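You operate a simulated robot arm through the tools that you are given. There is no shell and no other tool.

You are at the controls of a simulated robot arm. One attempt, no reset.

Task
Tamp the film below the yellow line, then shut and lock the drum.
Fine: use the tamper and put it back; the curved red lever ends pushed shut.

It is judged by the outcome, as a careful person would: the job done as asked, and still so three seconds after it is handed in. It fails if anything else is knocked over, pushed out of place, dropped, spilled or broken.

Robot
A 7-joint arm with a two-finger parallel gripper, fixed in place. Base frame: the origin is at the foot of the arm, x ahead of it, y to its left, z up. Lengths are in m, angles in degrees, forces in N, time in s.
Its first joint turns from -166.0 to 166.0 degrees. Payload 4.4 kg.
The TCP is the grasp point between the finger pads, 0.023 m short of the fingertips. In the tool frame z runs along the fingers and y along their closing line. Largest opening 0.094 m; finger width 0.038, thickness 0.01; the body of the gripper, 0.054 by 0.096 m, starts 0.039 m behind the TCP.
Orientation is that of the tool frame in the base frame, as [roll, pitch, yaw] about the fixed x, y, z axes, in that order (R = Rz(yaw) Ry(pitch) Rx(roll)). With the fingers straight down and closing along the base's y, the tool's x points along the base's -x, its y along +y and its z along -z.

Tools
- The arm moves only by the tool drive_tool. Its argument "targets" is a list of rows, each a list of 6 numbers: the shift along the tool's x, y, z in m, then the turn, a rotation vector about the tool's x, y, z in degrees. In form: [[dx, dy, dz, rx, ry, rz], ...]. A call has 1 to 20 rows; each row shifts and turns the commanded pose from where the row before left it, along the tool's axes as they then stand. "claw" is the opening in per cent of the stroke, from 0 (shut) to 100 (fully open), set as the call begins (left out, the last holds). Rows are played at 5 a second. More than 0.05 m and 8.6 degrees between two rows, or a gripper value outside its range, and nothing of the call is played. A pose out of reach is approached as far as the arm can. The call stops where the force on the tool passes 90 N (or 10 N more than at its start, if that is more) or the arm is blocked; 0.2 s more then pass. The fingers move at their own pace (about 0.072 m/s each) and stop on an object; they squeeze with about 25 N. The grip force told is the motor's: it shows also when the fingers shut on nothing. Time passes only in rows, and 0.2 s behind the last, so rows that do not move let the fingers close. It gives the time, the measured TCP pose, the force on the tool (base axes), the opening and the grip force at its end, in the units of the frame above (readings bear some noise), with the torque about the TCP (base axes, N m) and any sound that the robot's microphone picked up.
- Cameras (640 x 400 px; columns grow to the right, rows downward): "scene" is fixed at [0.2184, 0.6496, 1.731]; the picture's right is [-0.19, -0.98, 0.00], its down [-0.60, 0.12, -0.79] and it looks along [0.78, -0.15, -0.61] (base axes); focal length 238 px, centre (320, 200). "wrist" rides on the gripper at [0.086, 0.016, -0.074] in the tool frame; the picture's right is [-0.18, 0.98, 0.00], its down [-0.58, -0.11, -0.81] and it looks along [-0.79, -0.15, 0.59] (tool axes); focal length 243 px, centre (320, 200). There is no depth. A picture from a camera that has moved, and an enlarged one, comes with that camera's place and axes in the base frame and with its lens.
- get_image(camera): a new picture of that camera. It takes no simulated time.
- enlarge(camera, box): a new picture of the part [left, top, right, bottom] of that camera's present view, enlarged. It takes no simulated time.
- hand_in(): hands the job in; it is judged then, once.

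Nothing tells you positions but the pictures and the camera data. Unless the task says otherwise, let go and move clear before handing in.

The tools are called after "Request:" by a JSON object that holds its "method" and its "body". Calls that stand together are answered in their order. drive_tool: Moves the arm, as the interface text tells. Its arguments: {"type":"object","properties":{"targets":{"type":"array"},"claw":{"type":"number"}},"required":["targets"]} The other tools are called the same way: get_image (camera) takes a picture; enlarge (camera, box) takes an enlarged picture of a part of a camera's view; hand_in () hands the job in.

At the start:

```text
clock: 0.0
position: [0.5229, 0.4526, 1.5855]
orientation: [180.0, 0.1, -180.0]
force: [-0.6, 0.3, 0.0]
torque: [0.03, 0.0, 0.0]
grip_width: 0.0941
gripper_force: 0.0
```

scene: 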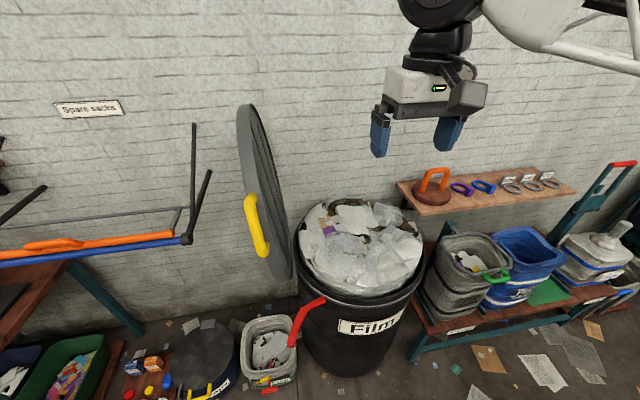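
wrist: 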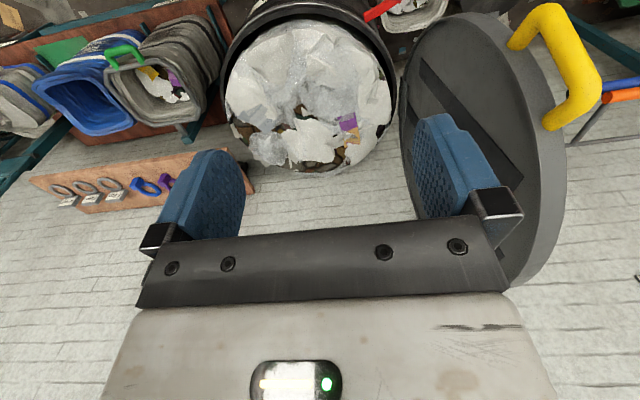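

I see a drum labelled Film filled with clear film, an open grey lid with a yellow handle on its left, a curved red lever at the drum's rim, and a shelf with an orange-handled tamper to the right. I'll look closer at each before moving.

Request:
{"method": "enlarge", "body": {"camera": "scene", "box": [220, 90, 460, 240]}}

Request:
{"method": "enlarge", "body": {"camera": "scene", "box": [240, 190, 480, 400]}}

Request:
{"method": "enlarge", "body": {"camera": "scene", "box": [380, 150, 600, 290]}}

Request:
{"method": "enlarge", "body": {"camera": "wrist", "box": [200, 0, 600, 250]}}

```text
2.67 times, centred on (340, 165) of scene
camera zoom: at [0.2184, 0.6496, 1.731], right [-0.19, -0.98, 0.0], down [-0.6, 0.12, -0.79], along [0.78, -0.15, -0.61], focal length 636 px, centre (267, 293)
```

zoom: 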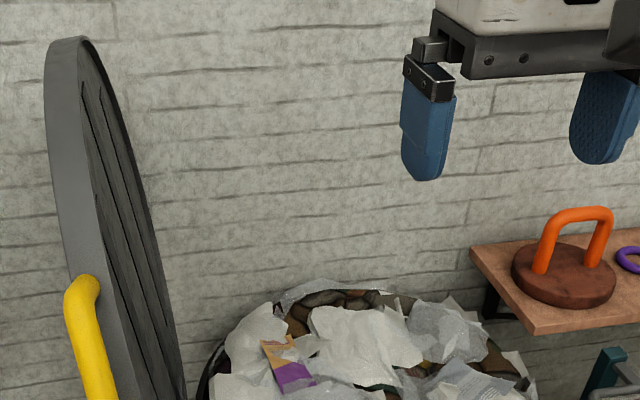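

```text
1.90 times, centred on (360, 295) of scene
camera zoom: at [0.2184, 0.6496, 1.731], right [-0.19, -0.98, 0.0], down [-0.6, 0.12, -0.79], along [0.78, -0.15, -0.61], focal length 454 px, centre (244, 19)
```

zoom: 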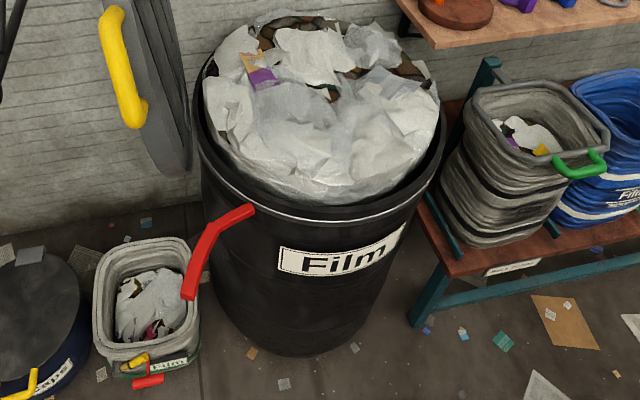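

```text
2.86 times, centred on (490, 220) of scene
camera zoom: at [0.2184, 0.6496, 1.731], right [-0.19, -0.98, 0.0], down [-0.6, 0.12, -0.79], along [0.78, -0.15, -0.61], focal length 681 px, centre (-166, 143)
```

zoom: 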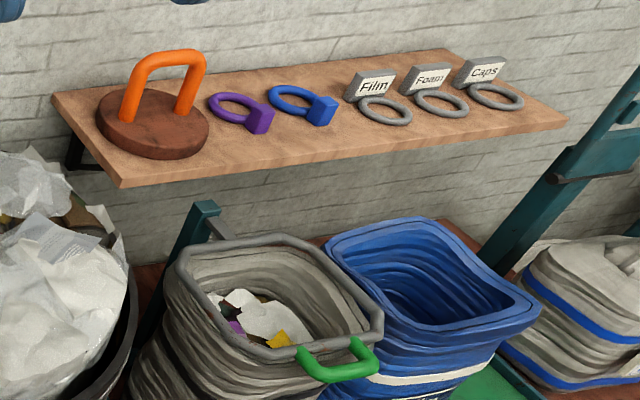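

```text
1.60 times, centred on (400, 125) of wrist
camera zoom: at [0.4348, 0.4693, 1.6591], right [0.18, 0.98, 0.0], down [0.58, -0.11, 0.81], along [0.79, -0.15, -0.59], focal length 388 px, centre (192, 320)
```

zoom: 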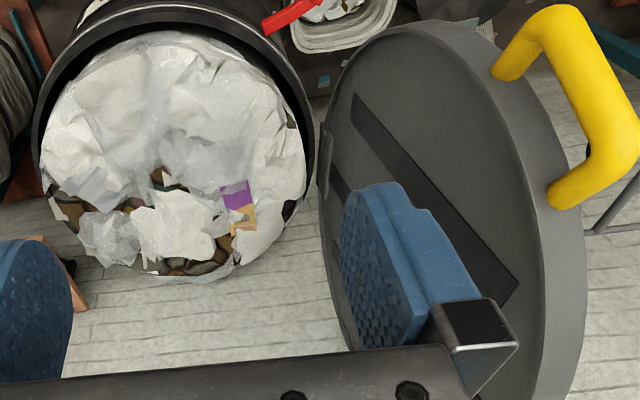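

The drum stands ahead, with its film top near z 0.92, and the shelf with the tamper lies to the right at about z 1.15. I'll shift the arm toward -y at height to get a second viewpoint for measuring.

Request:
{"method": "drive_tool", "body": {"targets": [[0, -0.04, 0, 0, 0, 0], [0, -0.04, 0, 0, 0, 0], [0, -0.04, 0, 0, 0, 0], [0, -0.04, 0, 0, 0, 0], [0, -0.04, 0, 0, 0, 0], [0, -0.04, 0, 0, 0, 0]], "claw": 100}}

Request:
{"method": "get_image", "body": {"camera": "wrist"}}

Request:
{"method": "get_image", "body": {"camera": "scene"}}

```text
clock: 1.4
position: [0.5201, 0.2116, 1.5845]
orientation: [180.0, 0.0, -180.0]
force: [1.0, 0.7, -0.9]
torque: [-0.03, 0.02, -0.06]
grip_width: 0.0942
gripper_force: 0.1
```

```text
taken
camera wrist: at [0.4336, 0.2289, 1.6588], right [0.18, 0.98, 0.0], down [0.58, -0.11, 0.81], along [0.79, -0.15, -0.59], focal length 243 px, centre (320, 200)
```

wrist: 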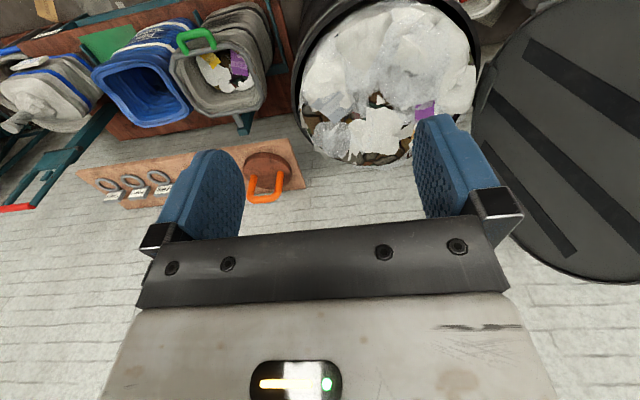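

```text
taken
```

scene: 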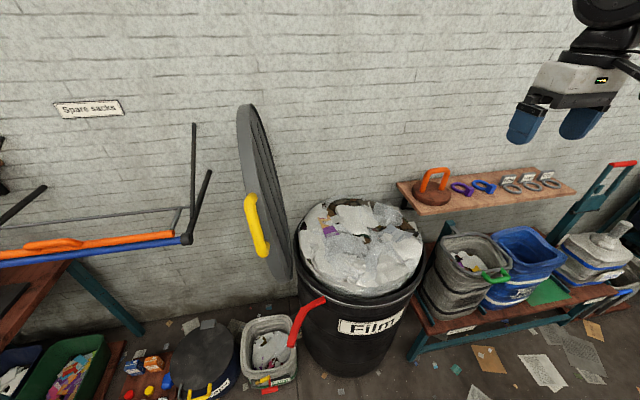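

The shelf and tamper are now in clear view in the wrist camera. I'll enlarge these views to measure the tamper and the drum.

Request:
{"method": "enlarge", "body": {"camera": "wrist", "box": [200, 120, 360, 220]}}

Request:
{"method": "enlarge", "body": {"camera": "wrist", "box": [280, 0, 520, 150]}}

Request:
{"method": "enlarge", "body": {"camera": "scene", "box": [384, 150, 480, 210]}}

Request:
{"method": "enlarge", "body": {"camera": "scene", "box": [280, 180, 440, 280]}}

```text
4.00 times, centred on (280, 170) of wrist
camera zoom: at [0.4336, 0.2289, 1.6588], right [0.18, 0.98, 0.0], down [0.58, -0.11, 0.81], along [0.79, -0.15, -0.59], focal length 970 px, centre (480, 320)
```

zoom: 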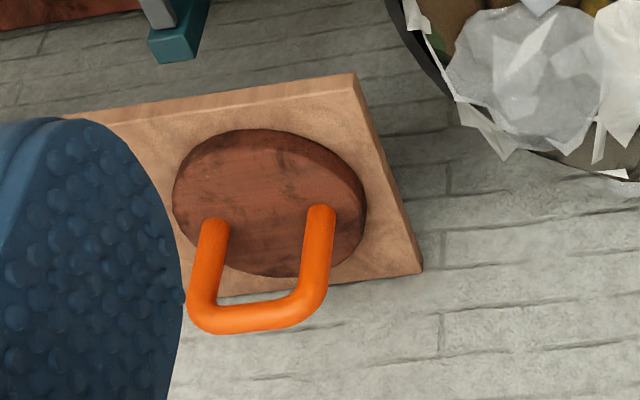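

```text
2.67 times, centred on (400, 75) of wrist
camera zoom: at [0.4336, 0.2289, 1.6588], right [0.18, 0.98, 0.0], down [0.58, -0.11, 0.81], along [0.79, -0.15, -0.59], focal length 647 px, centre (107, 533)
```

zoom: 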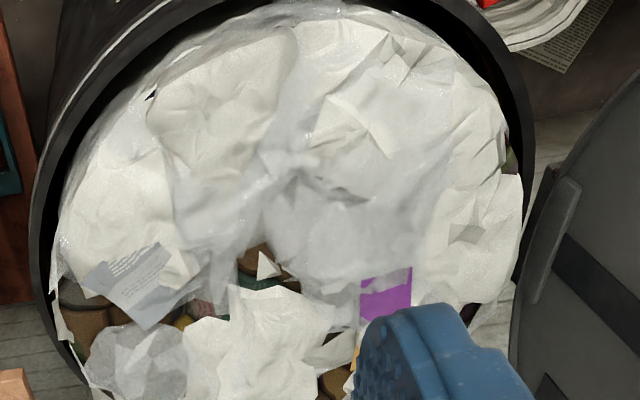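

```text
6.67 times, centred on (432, 180) of scene
camera zoom: at [0.2184, 0.6496, 1.731], right [-0.19, -0.98, 0.0], down [-0.6, 0.12, -0.79], along [0.78, -0.15, -0.61], focal length 1589 px, centre (-427, 333)
```

zoom: 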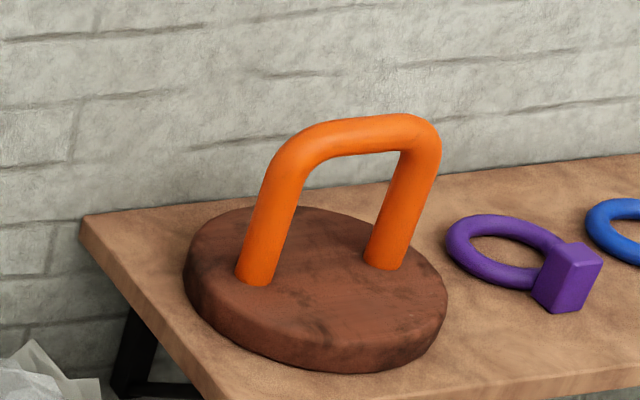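

```text
4.00 times, centred on (360, 230) of scene
camera zoom: at [0.2184, 0.6496, 1.731], right [-0.19, -0.98, 0.0], down [-0.6, 0.12, -0.79], along [0.78, -0.15, -0.61], focal length 954 px, centre (160, 80)
```

zoom: 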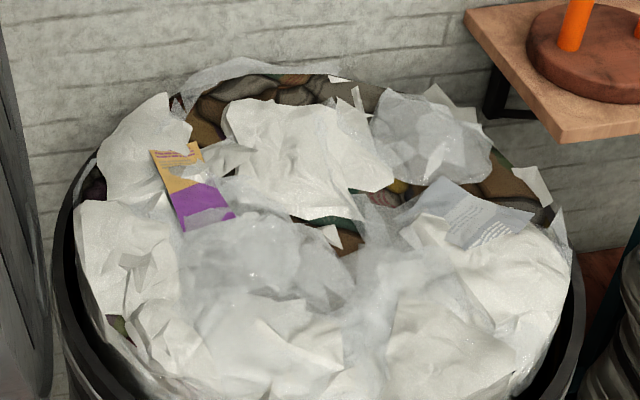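

Triangulating gives a tamper disc of about 0.2 m diameter at roughly (1.10, -0.11), with its top near z 1.02 and the handle bar near z 1.127 running along y. The drum centre is about (0.86, 0.355), radius 0.27, with its rim near z 0.95. Next I'll approach above the tamper at a safe height to check reach and get a closer look.

Request:
{"method": "drive_tool", "body": {"targets": [[-0.04, -0.03, 0, 0, 0, 0], [-0.04, -0.04, 0, 0, 0, 0], [-0.04, -0.04, 0, 0, 0, 0], [-0.04, -0.04, 0, 0, 0, 0], [-0.04, -0.04, 0, 0, 0, 0], [-0.04, -0.04, 0, 0, 0, 0], [-0.04, -0.04, 0, 0, 0, 0], [-0.04, -0.04, 0, 0, 0, 0]]}}

Request:
{"method": "get_image", "body": {"camera": "wrist"}}

Request:
{"method": "get_image", "body": {"camera": "scene"}}

```text
refused: row 2 steps farther than a row can; nothing moved
```

```text
taken
camera wrist: at [0.4336, 0.2289, 1.6588], right [0.18, 0.98, 0.0], down [0.58, -0.11, 0.81], along [0.79, -0.15, -0.59], focal length 243 px, centre (320, 200)
```

wrist: 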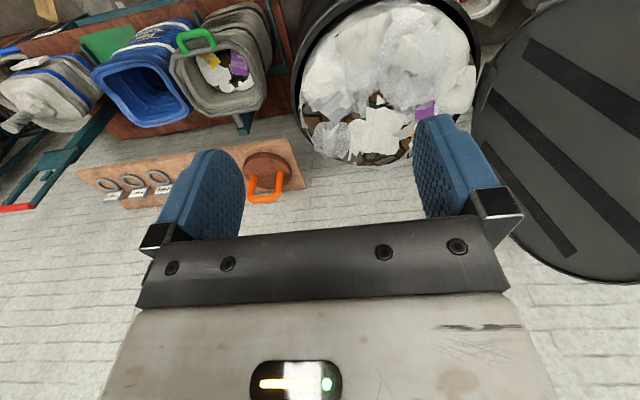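

```text
taken
```

scene: 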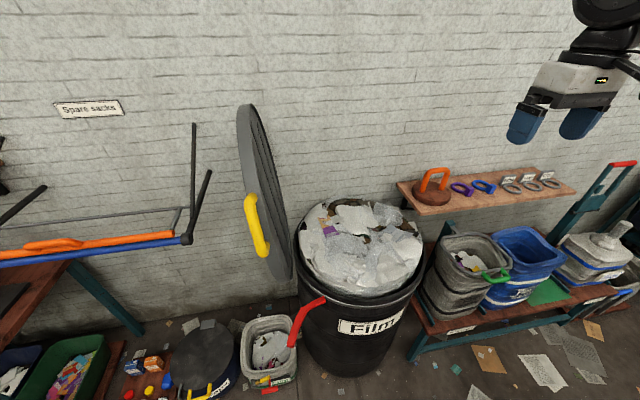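

The step was refused because the combined shift was longer than 0.05 m. The view is unchanged, so I'll repeat the move with shorter steps.

Request:
{"method": "drive_tool", "body": {"targets": [[-0.036, -0.03, 0, 0, 0, 0], [-0.036, -0.03, 0, 0, 0, 0], [-0.036, -0.03, 0, 0, 0, 0], [-0.036, -0.03, 0, 0, 0, 0], [-0.036, -0.03, 0, 0, 0, 0], [-0.036, -0.03, 0, 0, 0, 0], [-0.036, -0.03, 0, 0, 0, 0], [-0.036, -0.03, 0, 0, 0, 0], [-0.036, -0.03, 0, 0, 0, 0], [-0.036, -0.03, 0, 0, 0, 0]]}}

Request:
{"method": "get_image", "body": {"camera": "wrist"}}

Request:
{"method": "get_image", "body": {"camera": "scene"}}

```text
clock: 3.6
position: [0.8799, -0.0887, 1.5891]
orientation: [-180.0, 0.2, 180.0]
force: [-0.7, 0.0, 1.7]
torque: [0.01, -0.02, 0.02]
grip_width: 0.0941
gripper_force: 0.1
```

```text
taken
camera wrist: at [0.7927, -0.0717, 1.6615], right [0.18, 0.98, 0.0], down [0.58, -0.11, 0.81], along [0.79, -0.15, -0.59], focal length 243 px, centre (320, 200)
```

wrist: 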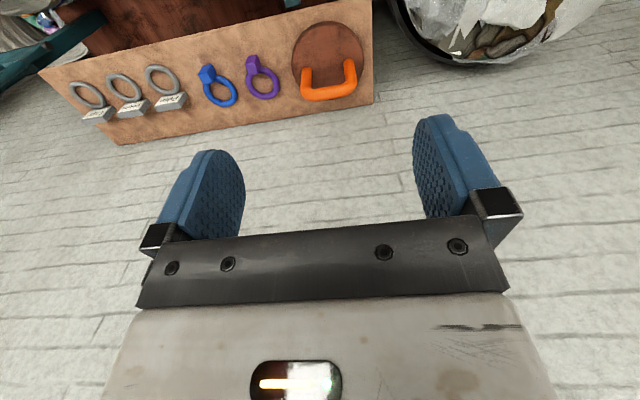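

```text
taken
```

scene: 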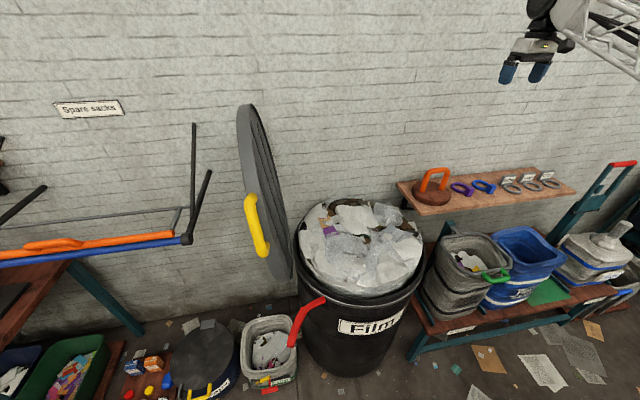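

The reach holds here and the tamper is visible ahead and below. I'll enlarge it to refine its position.

Request:
{"method": "enlarge", "body": {"camera": "wrist", "box": [240, 0, 400, 100]}}

Request:
{"method": "enlarge", "body": {"camera": "scene", "box": [480, 0, 640, 100]}}

```text
4.00 times, centred on (320, 50) of wrist
camera zoom: at [0.7927, -0.0717, 1.6615], right [0.18, 0.98, 0.0], down [0.58, -0.11, 0.81], along [0.79, -0.15, -0.59], focal length 970 px, centre (320, 800)
```

zoom: 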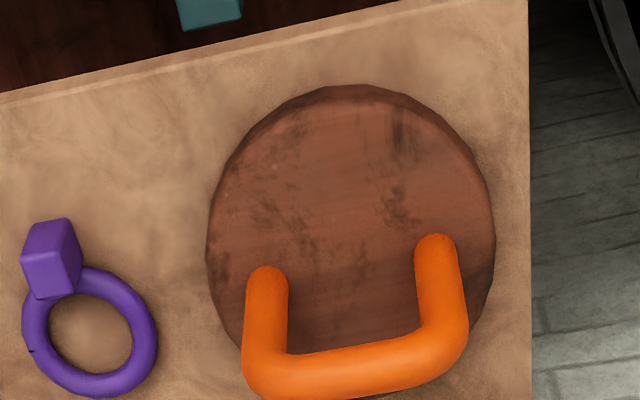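

```text
4.00 times, centred on (560, 50) of scene
camera zoom: at [0.2184, 0.6496, 1.731], right [-0.19, -0.98, 0.0], down [-0.6, 0.12, -0.79], along [0.78, -0.15, -0.61], focal length 954 px, centre (-640, 800)
```

zoom: 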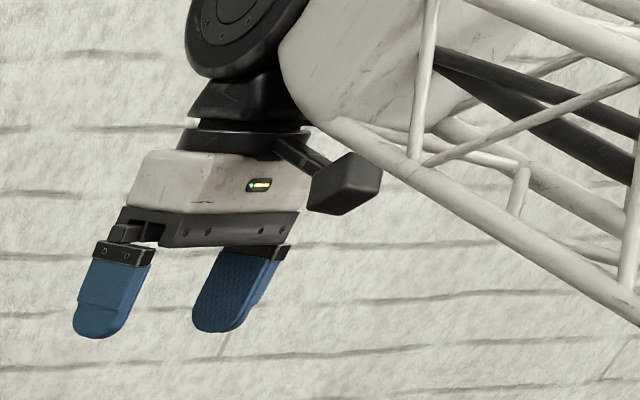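

The tamper's handle runs along y, so the gripper must close along x. I'll turn the tool 90° about its axis here, at height, so the camera ends on the -y side.

Request:
{"method": "drive_tool", "body": {"targets": [[0, 0, 0, 0, 0, -8.2], [0, 0, 0, 0, 0, -8.2], [0, 0, 0, 0, 0, -8.2], [0, 0, 0, 0, 0, -8.2], [0, 0, 0, 0, 0, -8.2], [0, 0, 0, 0, 0, -8.2], [0, 0, 0, 0, 0, -8.2], [0, 0, 0, 0, 0, -8.2], [0, 0, 0, 0, 0, -8.2], [0, 0, 0, 0, 0, -8.2], [0, 0, 0, 0, 0, -8.0]]}}

Request:
{"method": "get_image", "body": {"camera": "wrist"}}

Request:
{"method": "get_image", "body": {"camera": "scene"}}

```text
clock: 6.0
position: [0.8809, -0.0891, 1.5852]
orientation: [-180.0, 0.0, -89.9]
force: [0.1, 0.6, -0.5]
torque: [0.02, 0.0, 0.02]
grip_width: 0.094
gripper_force: 0.1
```

```text
taken
camera wrist: at [0.8643, -0.1735, 1.6597], right [-0.98, 0.18, 0.0], down [0.11, 0.58, 0.81], along [0.15, 0.79, -0.59], focal length 243 px, centre (320, 200)
```

wrist: 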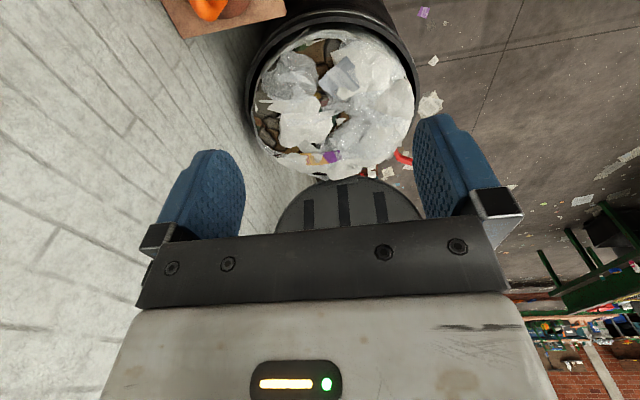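

```text
taken
```

scene: 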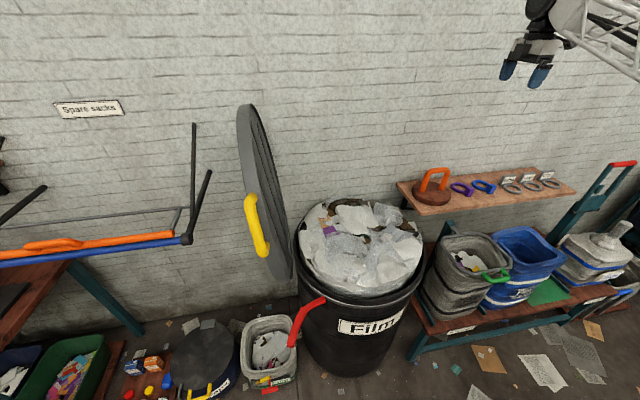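

The turn worked and I now see the drum from the shelf side, with the lid standing behind it and the red lever at its near edge. I'll enlarge this for measurement.

Request:
{"method": "enlarge", "body": {"camera": "wrist", "box": [230, 0, 470, 150]}}

Request:
{"method": "enlarge", "body": {"camera": "wrist", "box": [260, 120, 440, 240]}}

```text
2.67 times, centred on (350, 75) of wrist
camera zoom: at [0.8643, -0.1735, 1.6597], right [-0.98, 0.18, 0.0], down [0.11, 0.58, 0.81], along [0.15, 0.79, -0.59], focal length 647 px, centre (240, 533)
```

zoom: 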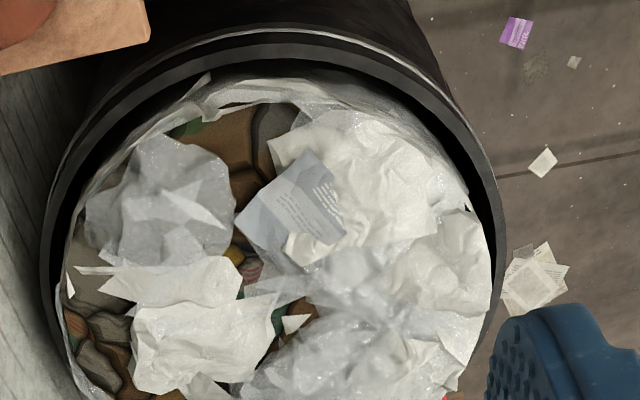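

```text
3.33 times, centred on (350, 180) of wrist
camera zoom: at [0.8643, -0.1735, 1.6597], right [-0.98, 0.18, 0.0], down [0.11, 0.58, 0.81], along [0.15, 0.79, -0.59], focal length 809 px, centre (220, 267)
```

zoom: 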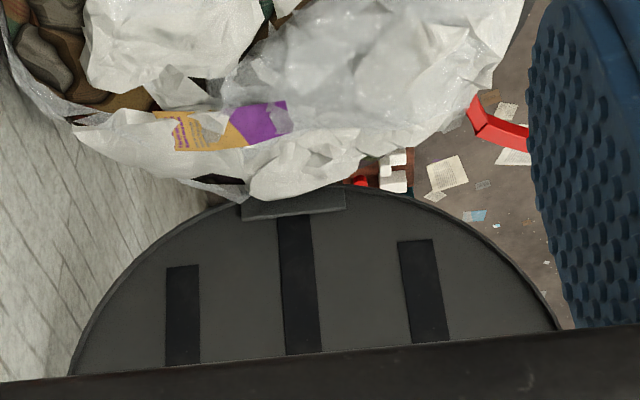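

The rim measurements now agree best with a drum rim near z 0.90, centred at about (0.91, 0.345) with radius 0.295. I'll move to above the tamper at z 1.30 to test the reach there.

Request:
{"method": "drive_tool", "body": {"targets": [[0.00225, -0.026, 0.036, 0, 0, 0], [0.00225, -0.026, 0.036, 0, 0, 0], [0.00225, -0.026, 0.036, 0, 0, 0], [0.00225, -0.026, 0.036, 0, 0, 0], [0.00225, -0.026, 0.036, 0, 0, 0], [0.00225, -0.026, 0.036, 0, 0, 0], [0.00225, -0.026, 0.036, 0, 0, 0], [0.00225, -0.026, 0.036, 0, 0, 0]]}}

Request:
{"method": "get_image", "body": {"camera": "wrist"}}

Request:
{"method": "enlarge", "body": {"camera": "scene", "box": [380, 60, 540, 220]}}

```text
clock: 7.8
position: [1.088, -0.1084, 1.2995]
orientation: [-179.7, 0.0, -90.0]
force: [-0.6, 0.3, 1.8]
torque: [-0.01, -0.06, 0.0]
grip_width: 0.0938
gripper_force: 0.0
```

```text
taken
camera wrist: at [1.0702, -0.1935, 1.3724], right [-0.98, 0.18, 0.0], down [0.11, 0.58, 0.81], along [0.15, 0.79, -0.59], focal length 243 px, centre (320, 200)
```

wrist: 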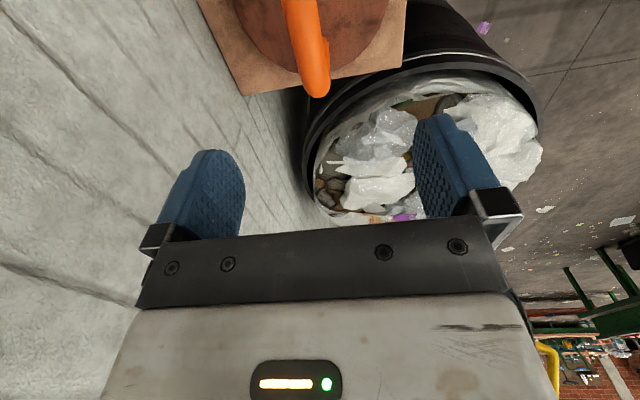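

```text
2.50 times, centred on (460, 140) of scene
camera zoom: at [0.2184, 0.6496, 1.731], right [-0.19, -0.98, 0.0], down [-0.6, 0.12, -0.79], along [0.78, -0.15, -0.61], focal length 596 px, centre (-30, 350)
```

zoom: 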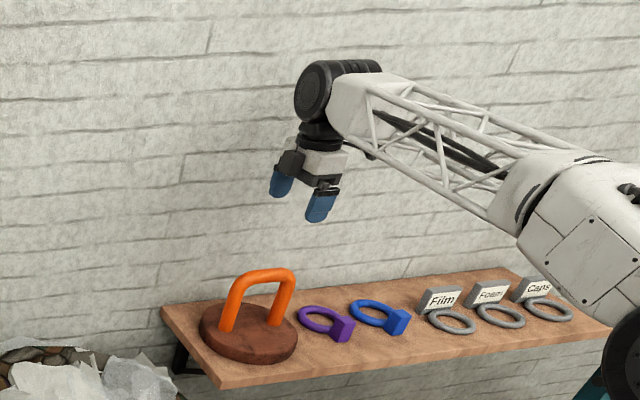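

The arm reaches above the tamper without trouble. I'll enlarge the wrist view to align precisely with the handle bar.

Request:
{"method": "enlarge", "body": {"camera": "wrist", "box": [240, 0, 400, 100]}}

Request:
{"method": "enlarge", "body": {"camera": "scene", "box": [400, 100, 496, 220]}}

```text
4.00 times, centred on (320, 50) of wrist
camera zoom: at [1.0702, -0.1935, 1.3724], right [-0.98, 0.18, 0.0], down [0.11, 0.58, 0.81], along [0.15, 0.79, -0.59], focal length 970 px, centre (320, 800)
```

zoom: 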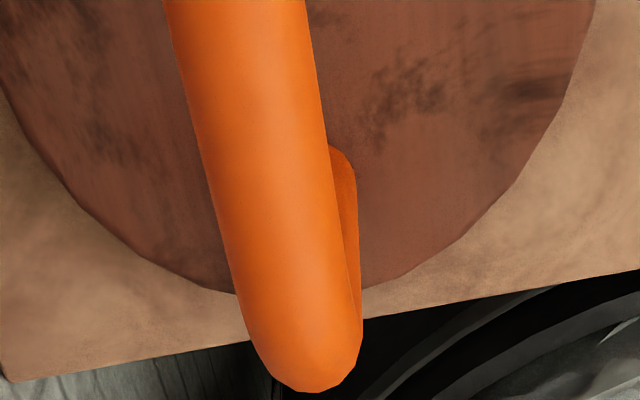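

```text
3.33 times, centred on (448, 160) of scene
camera zoom: at [0.2184, 0.6496, 1.731], right [-0.19, -0.98, 0.0], down [-0.6, 0.12, -0.79], along [0.78, -0.15, -0.61], focal length 795 px, centre (-107, 333)
```

zoom: 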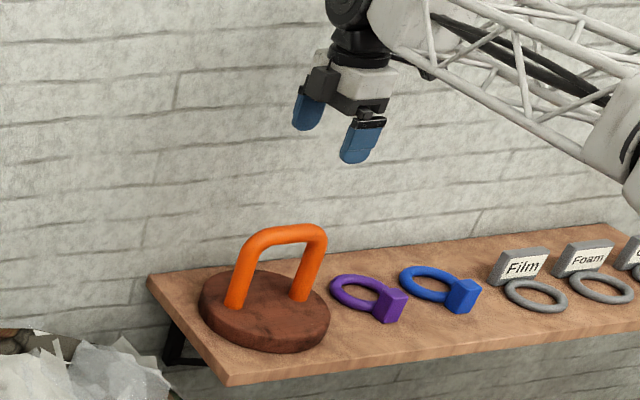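

The bar is about 0.028 m thick at x ≈ 1.098, y ≈ -0.107, with its axis near z 1.13. I'll shift 1 cm forward and descend straight over it with the gripper open.

Request:
{"method": "drive_tool", "body": {"targets": [[0, -0.01, 0.0, 0, 0, 0], [0, 0, 0.03, 0, 0, 0], [0, 0, 0.03, 0, 0, 0], [0, 0, 0.03, 0, 0, 0], [0, 0, 0.03, 0, 0, 0], [0, 0, 0.03, 0, 0, 0]], "claw": 100}}

Request:
{"method": "get_image", "body": {"camera": "wrist"}}

Request:
{"method": "enlarge", "body": {"camera": "scene", "box": [384, 140, 480, 210]}}

```text
clock: 9.2
position: [1.099, -0.1072, 1.1496]
orientation: [-179.9, -0.1, -90.0]
force: [-1.0, -0.5, 0.6]
torque: [-0.01, -0.02, 0.0]
grip_width: 0.0939
gripper_force: 0.0
```

```text
taken
camera wrist: at [1.0823, -0.192, 1.2231], right [-0.98, 0.18, 0.0], down [0.11, 0.58, 0.81], along [0.15, 0.79, -0.59], focal length 243 px, centre (320, 200)
```

wrist: 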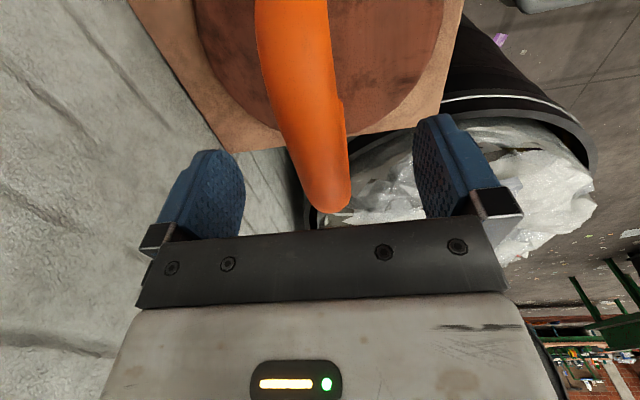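

```text
5.71 times, centred on (432, 175) of scene
camera zoom: at [0.2184, 0.6496, 1.731], right [-0.19, -0.98, 0.0], down [-0.6, 0.12, -0.79], along [0.78, -0.15, -0.61], focal length 1362 px, centre (-320, 343)
```

zoom: 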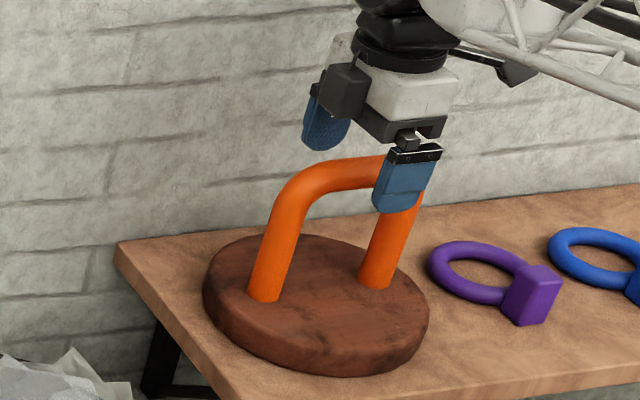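

The fingers straddle the bar, centred in x, and the bar's axis looks to be near z 1.14. I'll descend another 2.2 cm and then close on it.

Request:
{"method": "drive_tool", "body": {"targets": [[0, 0, 0.011, 0, 0, 0], [0, 0, 0.011, 0, 0, 0], [0, 0, 0, 0, 0, 0]]}}

Request:
{"method": "drive_tool", "body": {"targets": [[0, 0, 0, 0, 0, 0], [0, 0, 0, 0, 0, 0], [0, 0, 0, 0, 0, 0], [0, 0, 0, 0, 0, 0], [0, 0, 0, 0, 0, 0], [0, 0, 0, 0, 0, 0]], "claw": 0}}

Request:
{"method": "get_image", "body": {"camera": "wrist"}}

Request:
{"method": "enlarge", "body": {"camera": "scene", "box": [384, 140, 480, 210]}}

```text
clock: 10.0
position: [1.1, -0.1064, 1.1256]
orientation: [180.0, 0.0, -90.0]
force: [-0.1, 0.6, 0.4]
torque: [-0.01, 0.03, -0.03]
grip_width: 0.0938
gripper_force: 0.1
```

```text
clock: 11.4
position: [1.1002, -0.1058, 1.1258]
orientation: [179.9, 0.0, -89.9]
force: [2.9, -0.2, -0.4]
torque: [-0.07, 0.05, 0.02]
grip_width: 0.028
gripper_force: 25.0
```

```text
taken
camera wrist: at [1.0829, -0.1921, 1.1997], right [-0.98, 0.18, 0.0], down [0.11, 0.58, 0.81], along [0.15, 0.79, -0.59], focal length 243 px, centre (320, 200)
```

wrist: 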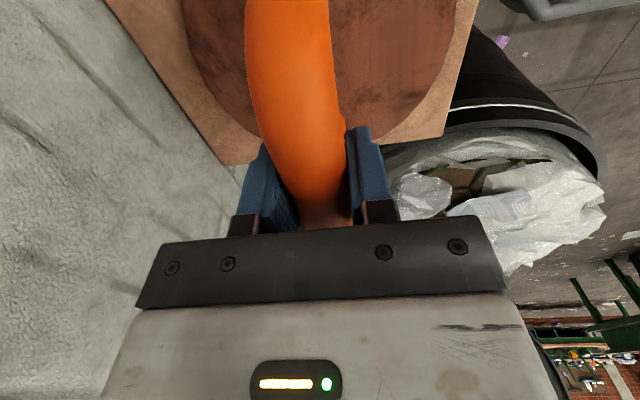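

```text
5.71 times, centred on (432, 175) of scene
camera zoom: at [0.2184, 0.6496, 1.731], right [-0.19, -0.98, 0.0], down [-0.6, 0.12, -0.79], along [0.78, -0.15, -0.61], focal length 1362 px, centre (-320, 343)
```

zoom: 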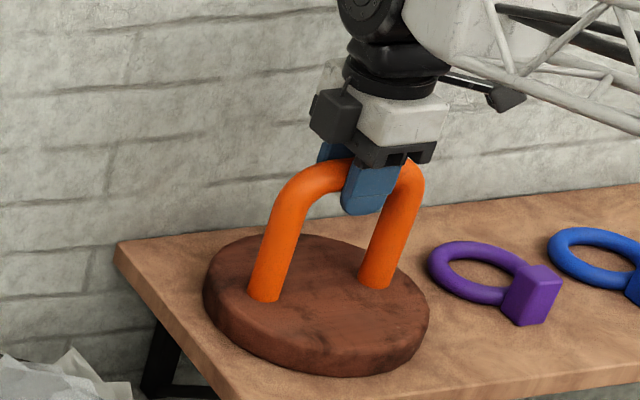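

The gripper holds the bar firmly at 0.028 m width, and the rest pose to return to is TCP (1.100, -0.106, 1.126). I'll lift straight up slowly and check the load.

Request:
{"method": "drive_tool", "body": {"targets": [[0, 0, -0.01, 0, 0, 0], [0, 0, -0.015, 0, 0, 0], [0, 0, -0.025, 0, 0, 0], [0, 0, -0.03, 0, 0, 0], [0, 0, -0.03, 0, 0, 0], [0, 0, -0.03, 0, 0, 0], [0, 0, -0.03, 0, 0, 0], [0, 0, -0.03, 0, 0, 0], [0, 0, 0, 0, 0, 0]]}}

Request:
{"method": "get_image", "body": {"camera": "wrist"}}

Request:
{"method": "enlarge", "body": {"camera": "scene", "box": [364, 80, 524, 210]}}

```text
clock: 13.4
position: [1.1016, -0.1058, 1.3259]
orientation: [-180.0, 0.0, -89.9]
force: [0.0, -0.2, -9.2]
torque: [0.05, 0.01, -0.02]
grip_width: 0.028
gripper_force: 24.9
```

```text
taken
camera wrist: at [1.0831, -0.1902, 1.4001], right [-0.98, 0.18, 0.0], down [0.11, 0.58, 0.81], along [0.15, 0.79, -0.59], focal length 243 px, centre (320, 200)
```

wrist: 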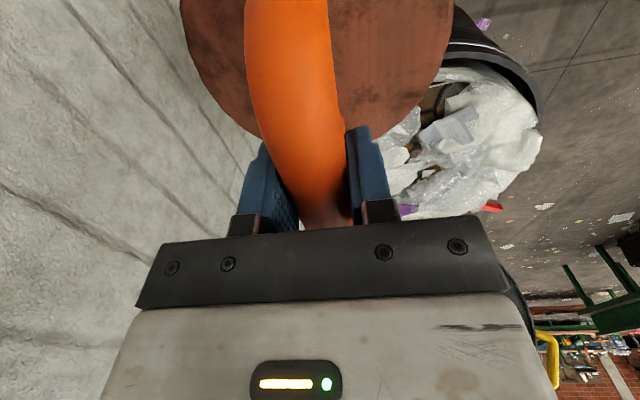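

```text
3.08 times, centred on (444, 145) of scene
camera zoom: at [0.2184, 0.6496, 1.731], right [-0.19, -0.98, 0.0], down [-0.6, 0.12, -0.79], along [0.78, -0.15, -0.61], focal length 734 px, centre (-62, 369)
```

zoom: 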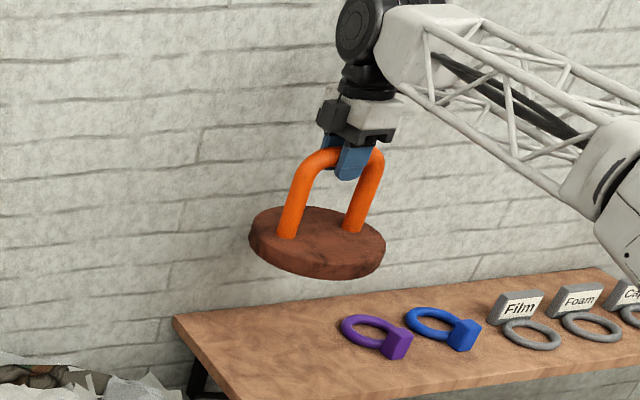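

The tamper is in hand at about 0.94 kg and hanging level. I'll carry it over the drum centre at height.

Request:
{"method": "drive_tool", "body": {"targets": [[-0.0376, 0.016, 0, 0, 0, 0], [-0.0376, 0.016, 0, 0, 0, 0], [-0.0376, 0.016, 0, 0, 0, 0], [-0.0376, 0.016, 0, 0, 0, 0], [-0.0376, 0.016, 0, 0, 0, 0], [-0.0376, 0.016, 0, 0, 0, 0], [-0.0376, 0.016, 0, 0, 0, 0], [-0.0376, 0.016, 0, 0, 0, 0], [-0.0376, 0.016, 0, 0, 0, 0], [-0.0376, 0.016, 0, 0, 0, 0], [-0.0376, 0.016, 0, 0, 0, 0], [-0.0376, 0.016, 0, 0, 0, 0], [0, 0, 0, 0, 0, 0]]}}

Request:
{"method": "get_image", "body": {"camera": "wrist"}}

Request:
{"method": "enlarge", "body": {"camera": "scene", "box": [220, 100, 460, 310]}}

```text
clock: 16.2
position: [0.9088, 0.3455, 1.3266]
orientation: [180.0, -0.1, -90.1]
force: [0.4, -0.4, -9.4]
torque: [0.03, 0.0, -0.01]
grip_width: 0.0278
gripper_force: 24.8
```

```text
taken
camera wrist: at [0.8923, 0.2609, 1.4], right [-0.98, 0.18, 0.0], down [0.11, 0.58, 0.81], along [0.15, 0.79, -0.59], focal length 243 px, centre (320, 200)
```

wrist: 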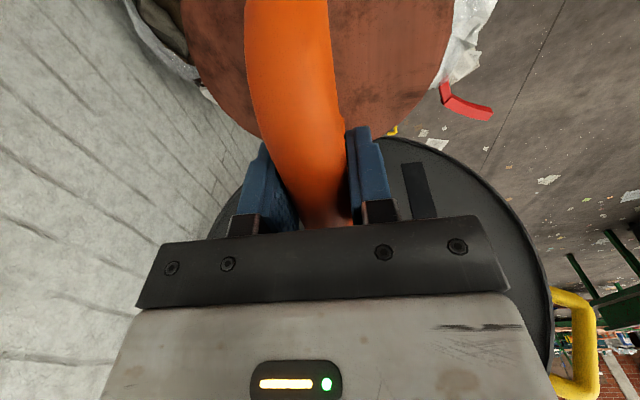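

```text
1.90 times, centred on (340, 205) of scene
camera zoom: at [0.2184, 0.6496, 1.731], right [-0.19, -0.98, 0.0], down [-0.6, 0.12, -0.79], along [0.78, -0.15, -0.61], focal length 454 px, centre (282, 190)
```

zoom: 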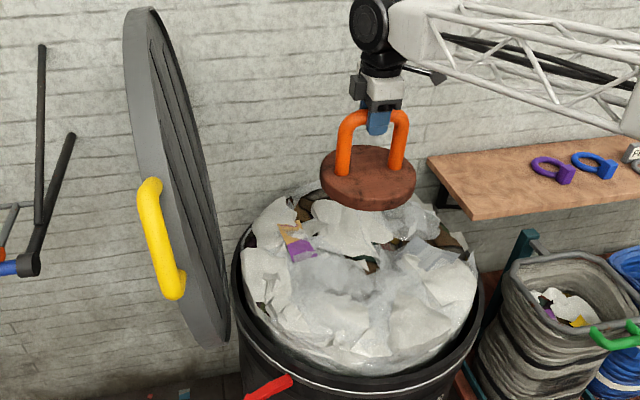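

The tamper hangs over the middle of the film. I'll lower it to just above the film, then press in small steps while watching the force.

Request:
{"method": "drive_tool", "body": {"targets": [[0, 0, 0.033, 0, 0, 0], [0, 0, 0.033, 0, 0, 0], [0, 0, 0.033, 0, 0, 0], [0, 0, 0.033, 0, 0, 0], [0, 0, 0.02, 0, 0, 0], [0, 0, 0, 0, 0, 0]]}}

Request:
{"method": "enlarge", "body": {"camera": "scene", "box": [260, 140, 460, 310]}}

```text
clock: 17.6
position: [0.9091, 0.3465, 1.173]
orientation: [-180.0, -0.1, -90.1]
force: [-0.4, 0.1, -9.2]
torque: [0.04, 0.0, 0.02]
grip_width: 0.0277
gripper_force: 25.2
```

```text
2.35 times, centred on (360, 225) of scene
camera zoom: at [0.2184, 0.6496, 1.731], right [-0.19, -0.98, 0.0], down [-0.6, 0.12, -0.79], along [0.78, -0.15, -0.61], focal length 561 px, centre (226, 141)
```

zoom: 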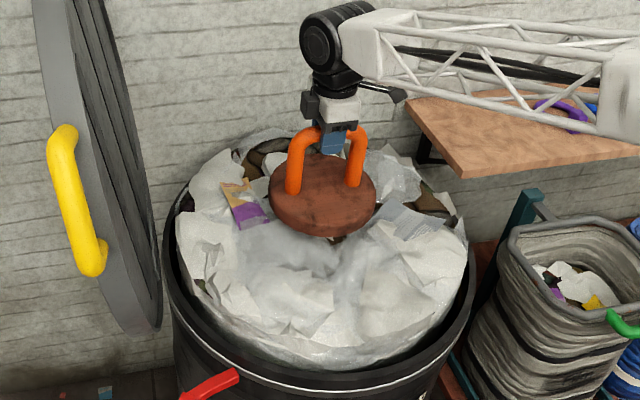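

No contact yet, and the disc is a few centimetres above the film at the centre. I'll press on slowly.

Request:
{"method": "drive_tool", "body": {"targets": [[0, 0, 0.01, 0, 0, 0], [0, 0, 0.01, 0, 0, 0], [0, 0, 0.01, 0, 0, 0], [0, 0, 0.01, 0, 0, 0], [0, 0, 0.01, 0, 0, 0], [0, 0, 0.01, 0, 0, 0], [0, 0, 0, 0, 0, 0]]}}

Request:
{"method": "enlarge", "body": {"camera": "scene", "box": [260, 140, 460, 310]}}

```text
clock: 19.2
position: [0.9082, 0.3458, 1.1144]
orientation: [-179.9, 0.0, -89.9]
force: [2.6, 3.6, 3.0]
torque: [0.32, -0.03, -0.03]
grip_width: 0.0279
gripper_force: 25.1
```

```text
2.35 times, centred on (360, 225) of scene
camera zoom: at [0.2184, 0.6496, 1.731], right [-0.19, -0.98, 0.0], down [-0.6, 0.12, -0.79], along [0.78, -0.15, -0.61], focal length 561 px, centre (226, 141)
```

zoom: 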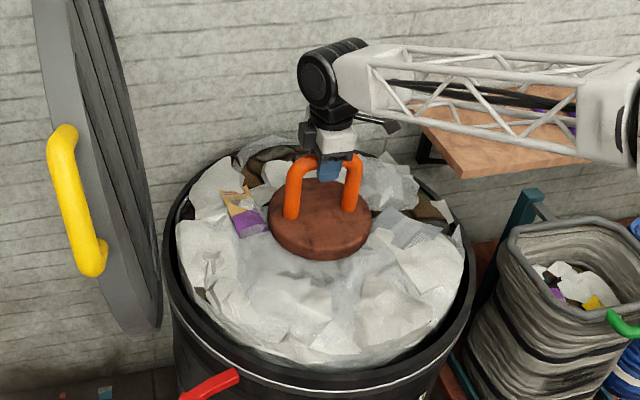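

The disc has touched the film and the reading has risen about 12 N at TCP z 1.114. I'll continue pressing down.

Request:
{"method": "drive_tool", "body": {"targets": [[0, 0, 0.01, 0, 0, 0], [0, 0, 0.01, 0, 0, 0], [0, 0, 0.01, 0, 0, 0], [0, 0, 0.01, 0, 0, 0], [0, 0, 0.01, 0, 0, 0], [0, 0, 0, 0, 0, 0]]}}

Request:
{"method": "enlarge", "body": {"camera": "scene", "box": [260, 140, 460, 310]}}

Request:
{"method": "get_image", "body": {"camera": "wrist"}}

```text
clock: 20.6
position: [0.908, 0.3445, 1.0637]
orientation: [-179.9, 0.0, -90.1]
force: [-3.3, 4.9, 7.9]
torque: [0.26, -0.08, 0.03]
grip_width: 0.0276
gripper_force: 25.2
```

```text
2.35 times, centred on (360, 225) of scene
camera zoom: at [0.2184, 0.6496, 1.731], right [-0.19, -0.98, 0.0], down [-0.6, 0.12, -0.79], along [0.78, -0.15, -0.61], focal length 561 px, centre (226, 141)
```

zoom: 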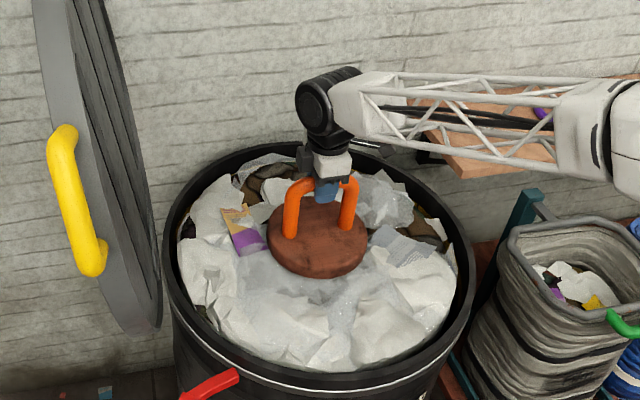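

```text
taken
camera wrist: at [0.8917, 0.2594, 1.1373], right [-0.98, 0.18, 0.0], down [0.11, 0.58, 0.81], along [0.15, 0.79, -0.59], focal length 243 px, centre (320, 200)
```

wrist: 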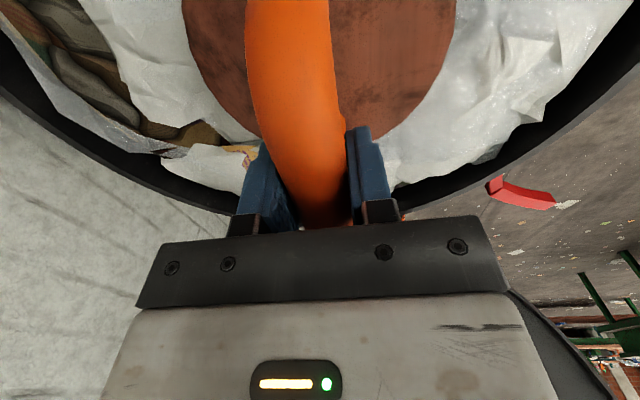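

The whole film surface sinks with the tamper while the force stays low at about 17 N net. I'll keep pressing and look for the yellow line inside the drum wall.

Request:
{"method": "drive_tool", "body": {"targets": [[0, 0, 0.01, 0, 0, 0], [0, 0, 0.01, 0, 0, 0], [0, 0, 0.01, 0, 0, 0], [0, 0, 0.01, 0, 0, 0], [0, 0, 0, 0, 0, 0]]}}

Request:
{"method": "enlarge", "body": {"camera": "scene", "box": [260, 140, 460, 310]}}

Request:
{"method": "get_image", "body": {"camera": "scene"}}

```text
clock: 21.8
position: [0.9067, 0.3441, 1.0236]
orientation: [-180.0, 0.0, -90.0]
force: [0.0, 7.1, 11.4]
torque: [-0.2, 0.0, -0.05]
grip_width: 0.0275
gripper_force: 25.4
```

```text
2.35 times, centred on (360, 225) of scene
camera zoom: at [0.2184, 0.6496, 1.731], right [-0.19, -0.98, 0.0], down [-0.6, 0.12, -0.79], along [0.78, -0.15, -0.61], focal length 561 px, centre (226, 141)
```

zoom: 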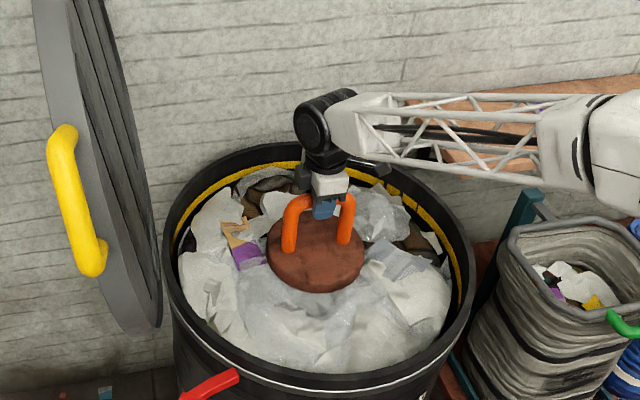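

```text
taken
```

scene: 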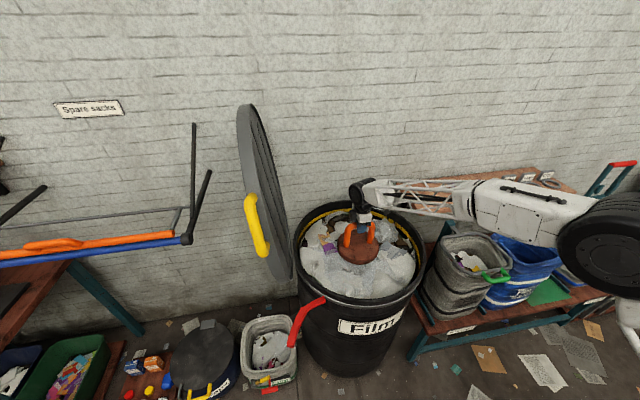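

The yellow line is now visible around the inner wall, with the film at about or below it while pressed. I'll press deeper to allow for spring-back.

Request:
{"method": "drive_tool", "body": {"targets": [[0, 0, 0.01, 0, 0, 0], [0, 0, 0.01, 0, 0, 0], [0, 0, 0.01, 0, 0, 0], [0, 0, 0.01, 0, 0, 0], [0, 0, 0, 0, 0, 0]]}}

Request:
{"method": "enlarge", "body": {"camera": "scene", "box": [260, 140, 460, 310]}}

Request:
{"method": "get_image", "body": {"camera": "wrist"}}

```text
clock: 23.0
position: [0.9085, 0.3457, 0.9847]
orientation: [-179.9, 0.0, -90.1]
force: [0.6, -6.9, 15.4]
torque: [-0.58, 0.09, -0.1]
grip_width: 0.0278
gripper_force: 24.8
```

```text
2.35 times, centred on (360, 225) of scene
camera zoom: at [0.2184, 0.6496, 1.731], right [-0.19, -0.98, 0.0], down [-0.6, 0.12, -0.79], along [0.78, -0.15, -0.61], focal length 561 px, centre (226, 141)
```

zoom: 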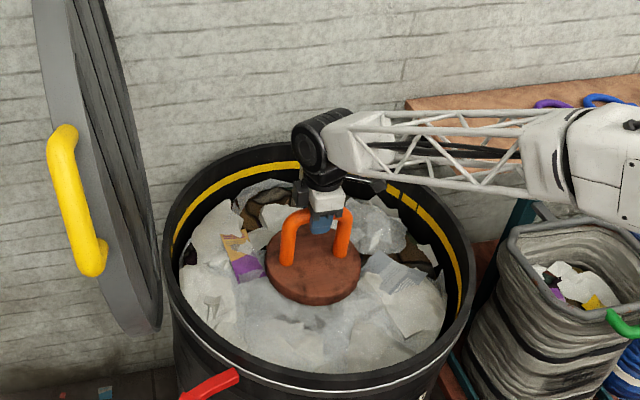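

```text
taken
camera wrist: at [0.8921, 0.2597, 1.0581], right [-0.98, 0.19, 0.0], down [0.11, 0.58, 0.81], along [0.15, 0.79, -0.59], focal length 243 px, centre (320, 200)
```

wrist: 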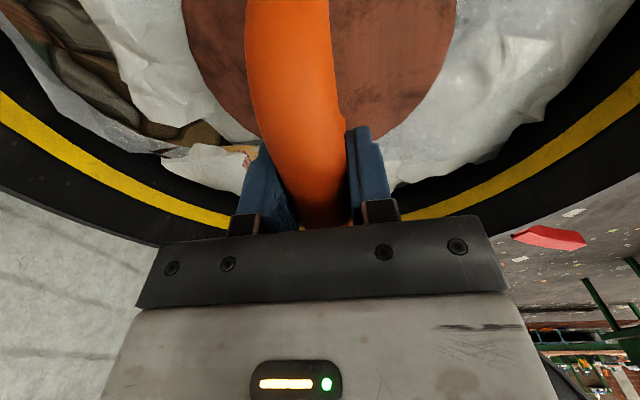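

The film now sits a few centimetres below the line under pressure. I'll press a little deeper, hold briefly, then lift a bit to see how much it springs back.

Request:
{"method": "drive_tool", "body": {"targets": [[0, 0, 0.01, 0, 0, 0], [0, 0, 0.01, 0, 0, 0], [0, 0, 0.01, 0, 0, 0], [0, 0, 0, 0, 0, 0], [0, 0, 0, 0, 0, 0], [0, 0, 0, 0, 0, 0], [0, 0, 0, 0, 0, 0], [0, 0, 0, 0, 0, 0]]}}

Request:
{"method": "enlarge", "body": {"camera": "scene", "box": [260, 140, 460, 310]}}

Request:
{"method": "get_image", "body": {"camera": "scene"}}

```text
clock: 24.8
position: [0.9078, 0.3442, 0.9539]
orientation: [-179.9, 0.0, -90.1]
force: [8.4, 3.4, 17.9]
torque: [0.13, -0.08, -0.07]
grip_width: 0.0279
gripper_force: 25.1
```

```text
2.35 times, centred on (360, 225) of scene
camera zoom: at [0.2184, 0.6496, 1.731], right [-0.19, -0.98, 0.0], down [-0.6, 0.12, -0.79], along [0.78, -0.15, -0.61], focal length 561 px, centre (226, 141)
```

zoom: 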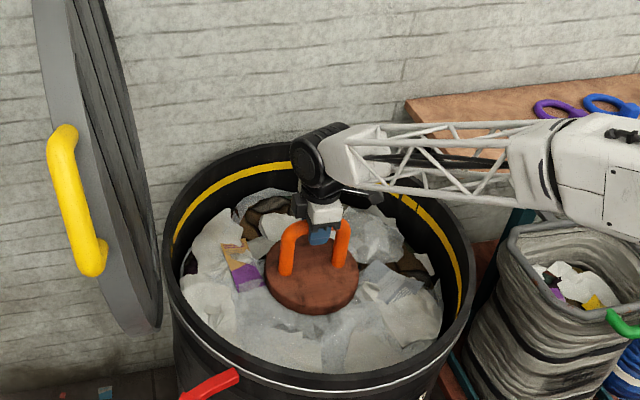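

```text
taken
```

scene: 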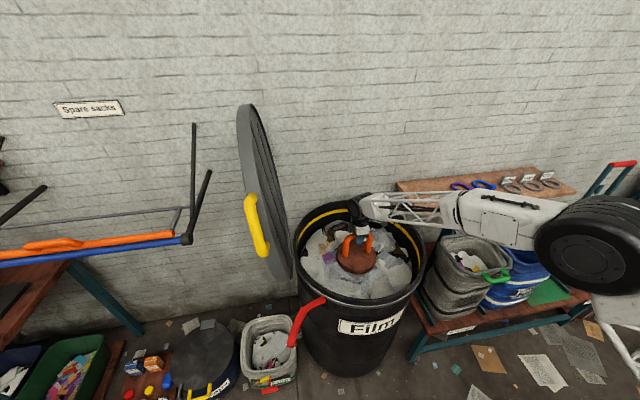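

The film is well down with only about 27 N net on the tamper and nothing touched. Now I'll raise the tamper 6 cm and see how far the film rebounds.

Request:
{"method": "drive_tool", "body": {"targets": [[0, 0, -0.015, 0, 0, 0], [0, 0, -0.015, 0, 0, 0], [0, 0, -0.015, 0, 0, 0], [0, 0, -0.015, 0, 0, 0], [0, 0, 0, 0, 0, 0], [0, 0, 0, 0, 0, 0], [0, 0, 0, 0, 0, 0]]}}

Request:
{"method": "enlarge", "body": {"camera": "scene", "box": [260, 140, 460, 310]}}

Request:
{"method": "get_image", "body": {"camera": "wrist"}}

```text
clock: 26.4
position: [0.9075, 0.3447, 1.0147]
orientation: [180.0, 0.0, -90.0]
force: [0.6, -7.8, 12.5]
torque: [-0.07, -0.09, -0.05]
grip_width: 0.0277
gripper_force: 25.3
```

```text
2.35 times, centred on (360, 225) of scene
camera zoom: at [0.2184, 0.6496, 1.731], right [-0.19, -0.98, 0.0], down [-0.6, 0.12, -0.79], along [0.78, -0.15, -0.61], focal length 561 px, centre (226, 141)
```

zoom: 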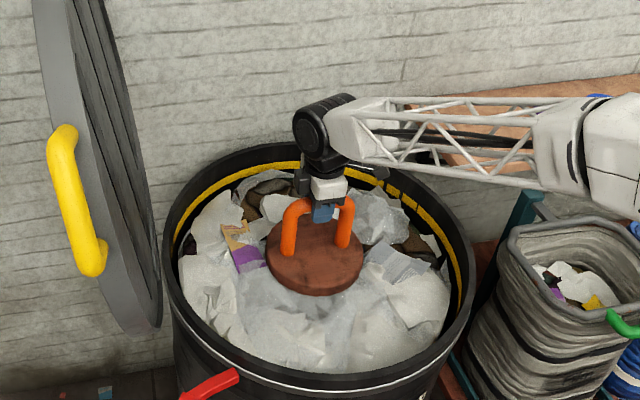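

```text
taken
camera wrist: at [0.891, 0.2601, 1.0879], right [-0.98, 0.18, 0.0], down [0.11, 0.58, 0.81], along [0.15, 0.79, -0.59], focal length 243 px, centre (320, 200)
```

wrist: 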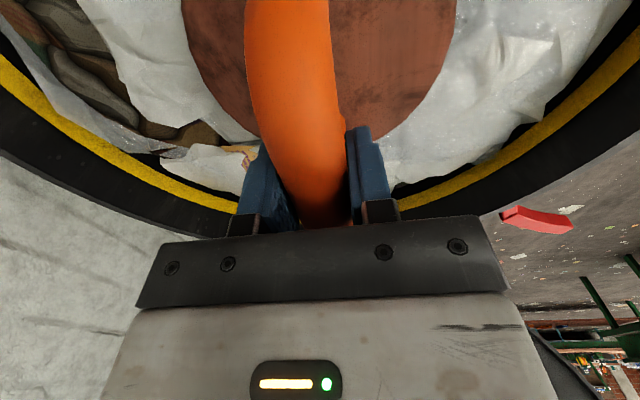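

The film springs back with the tamper, so that press did not set it. I'll press considerably deeper in small steps, up to a firm force, and hold.

Request:
{"method": "drive_tool", "body": {"targets": [[0, 0, 0.015, 0, 0, 0], [0, 0, 0.015, 0, 0, 0], [0, 0, 0.015, 0, 0, 0], [0, 0, 0.015, 0, 0, 0], [0, 0, 0.01, 0, 0, 0], [0, 0, 0.01, 0, 0, 0], [0, 0, 0.01, 0, 0, 0], [0, 0, 0, 0, 0, 0], [0, 0, 0, 0, 0, 0]]}}

Request:
{"method": "enlarge", "body": {"camera": "scene", "box": [260, 140, 460, 310]}}

```text
clock: 28.4
position: [0.9077, 0.3458, 0.9254]
orientation: [179.9, 0.2, -90.0]
force: [-4.6, 2.7, 20.3]
torque: [-0.21, 0.0, -0.2]
grip_width: 0.0278
gripper_force: 25.1
```

```text
2.35 times, centred on (360, 225) of scene
camera zoom: at [0.2184, 0.6496, 1.731], right [-0.19, -0.98, 0.0], down [-0.6, 0.12, -0.79], along [0.78, -0.15, -0.61], focal length 561 px, centre (226, 141)
```

zoom: 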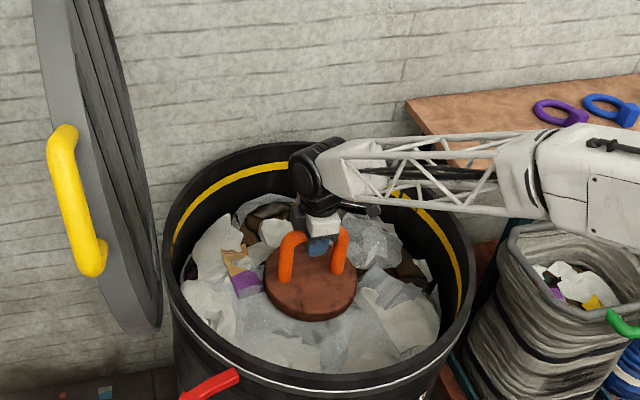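

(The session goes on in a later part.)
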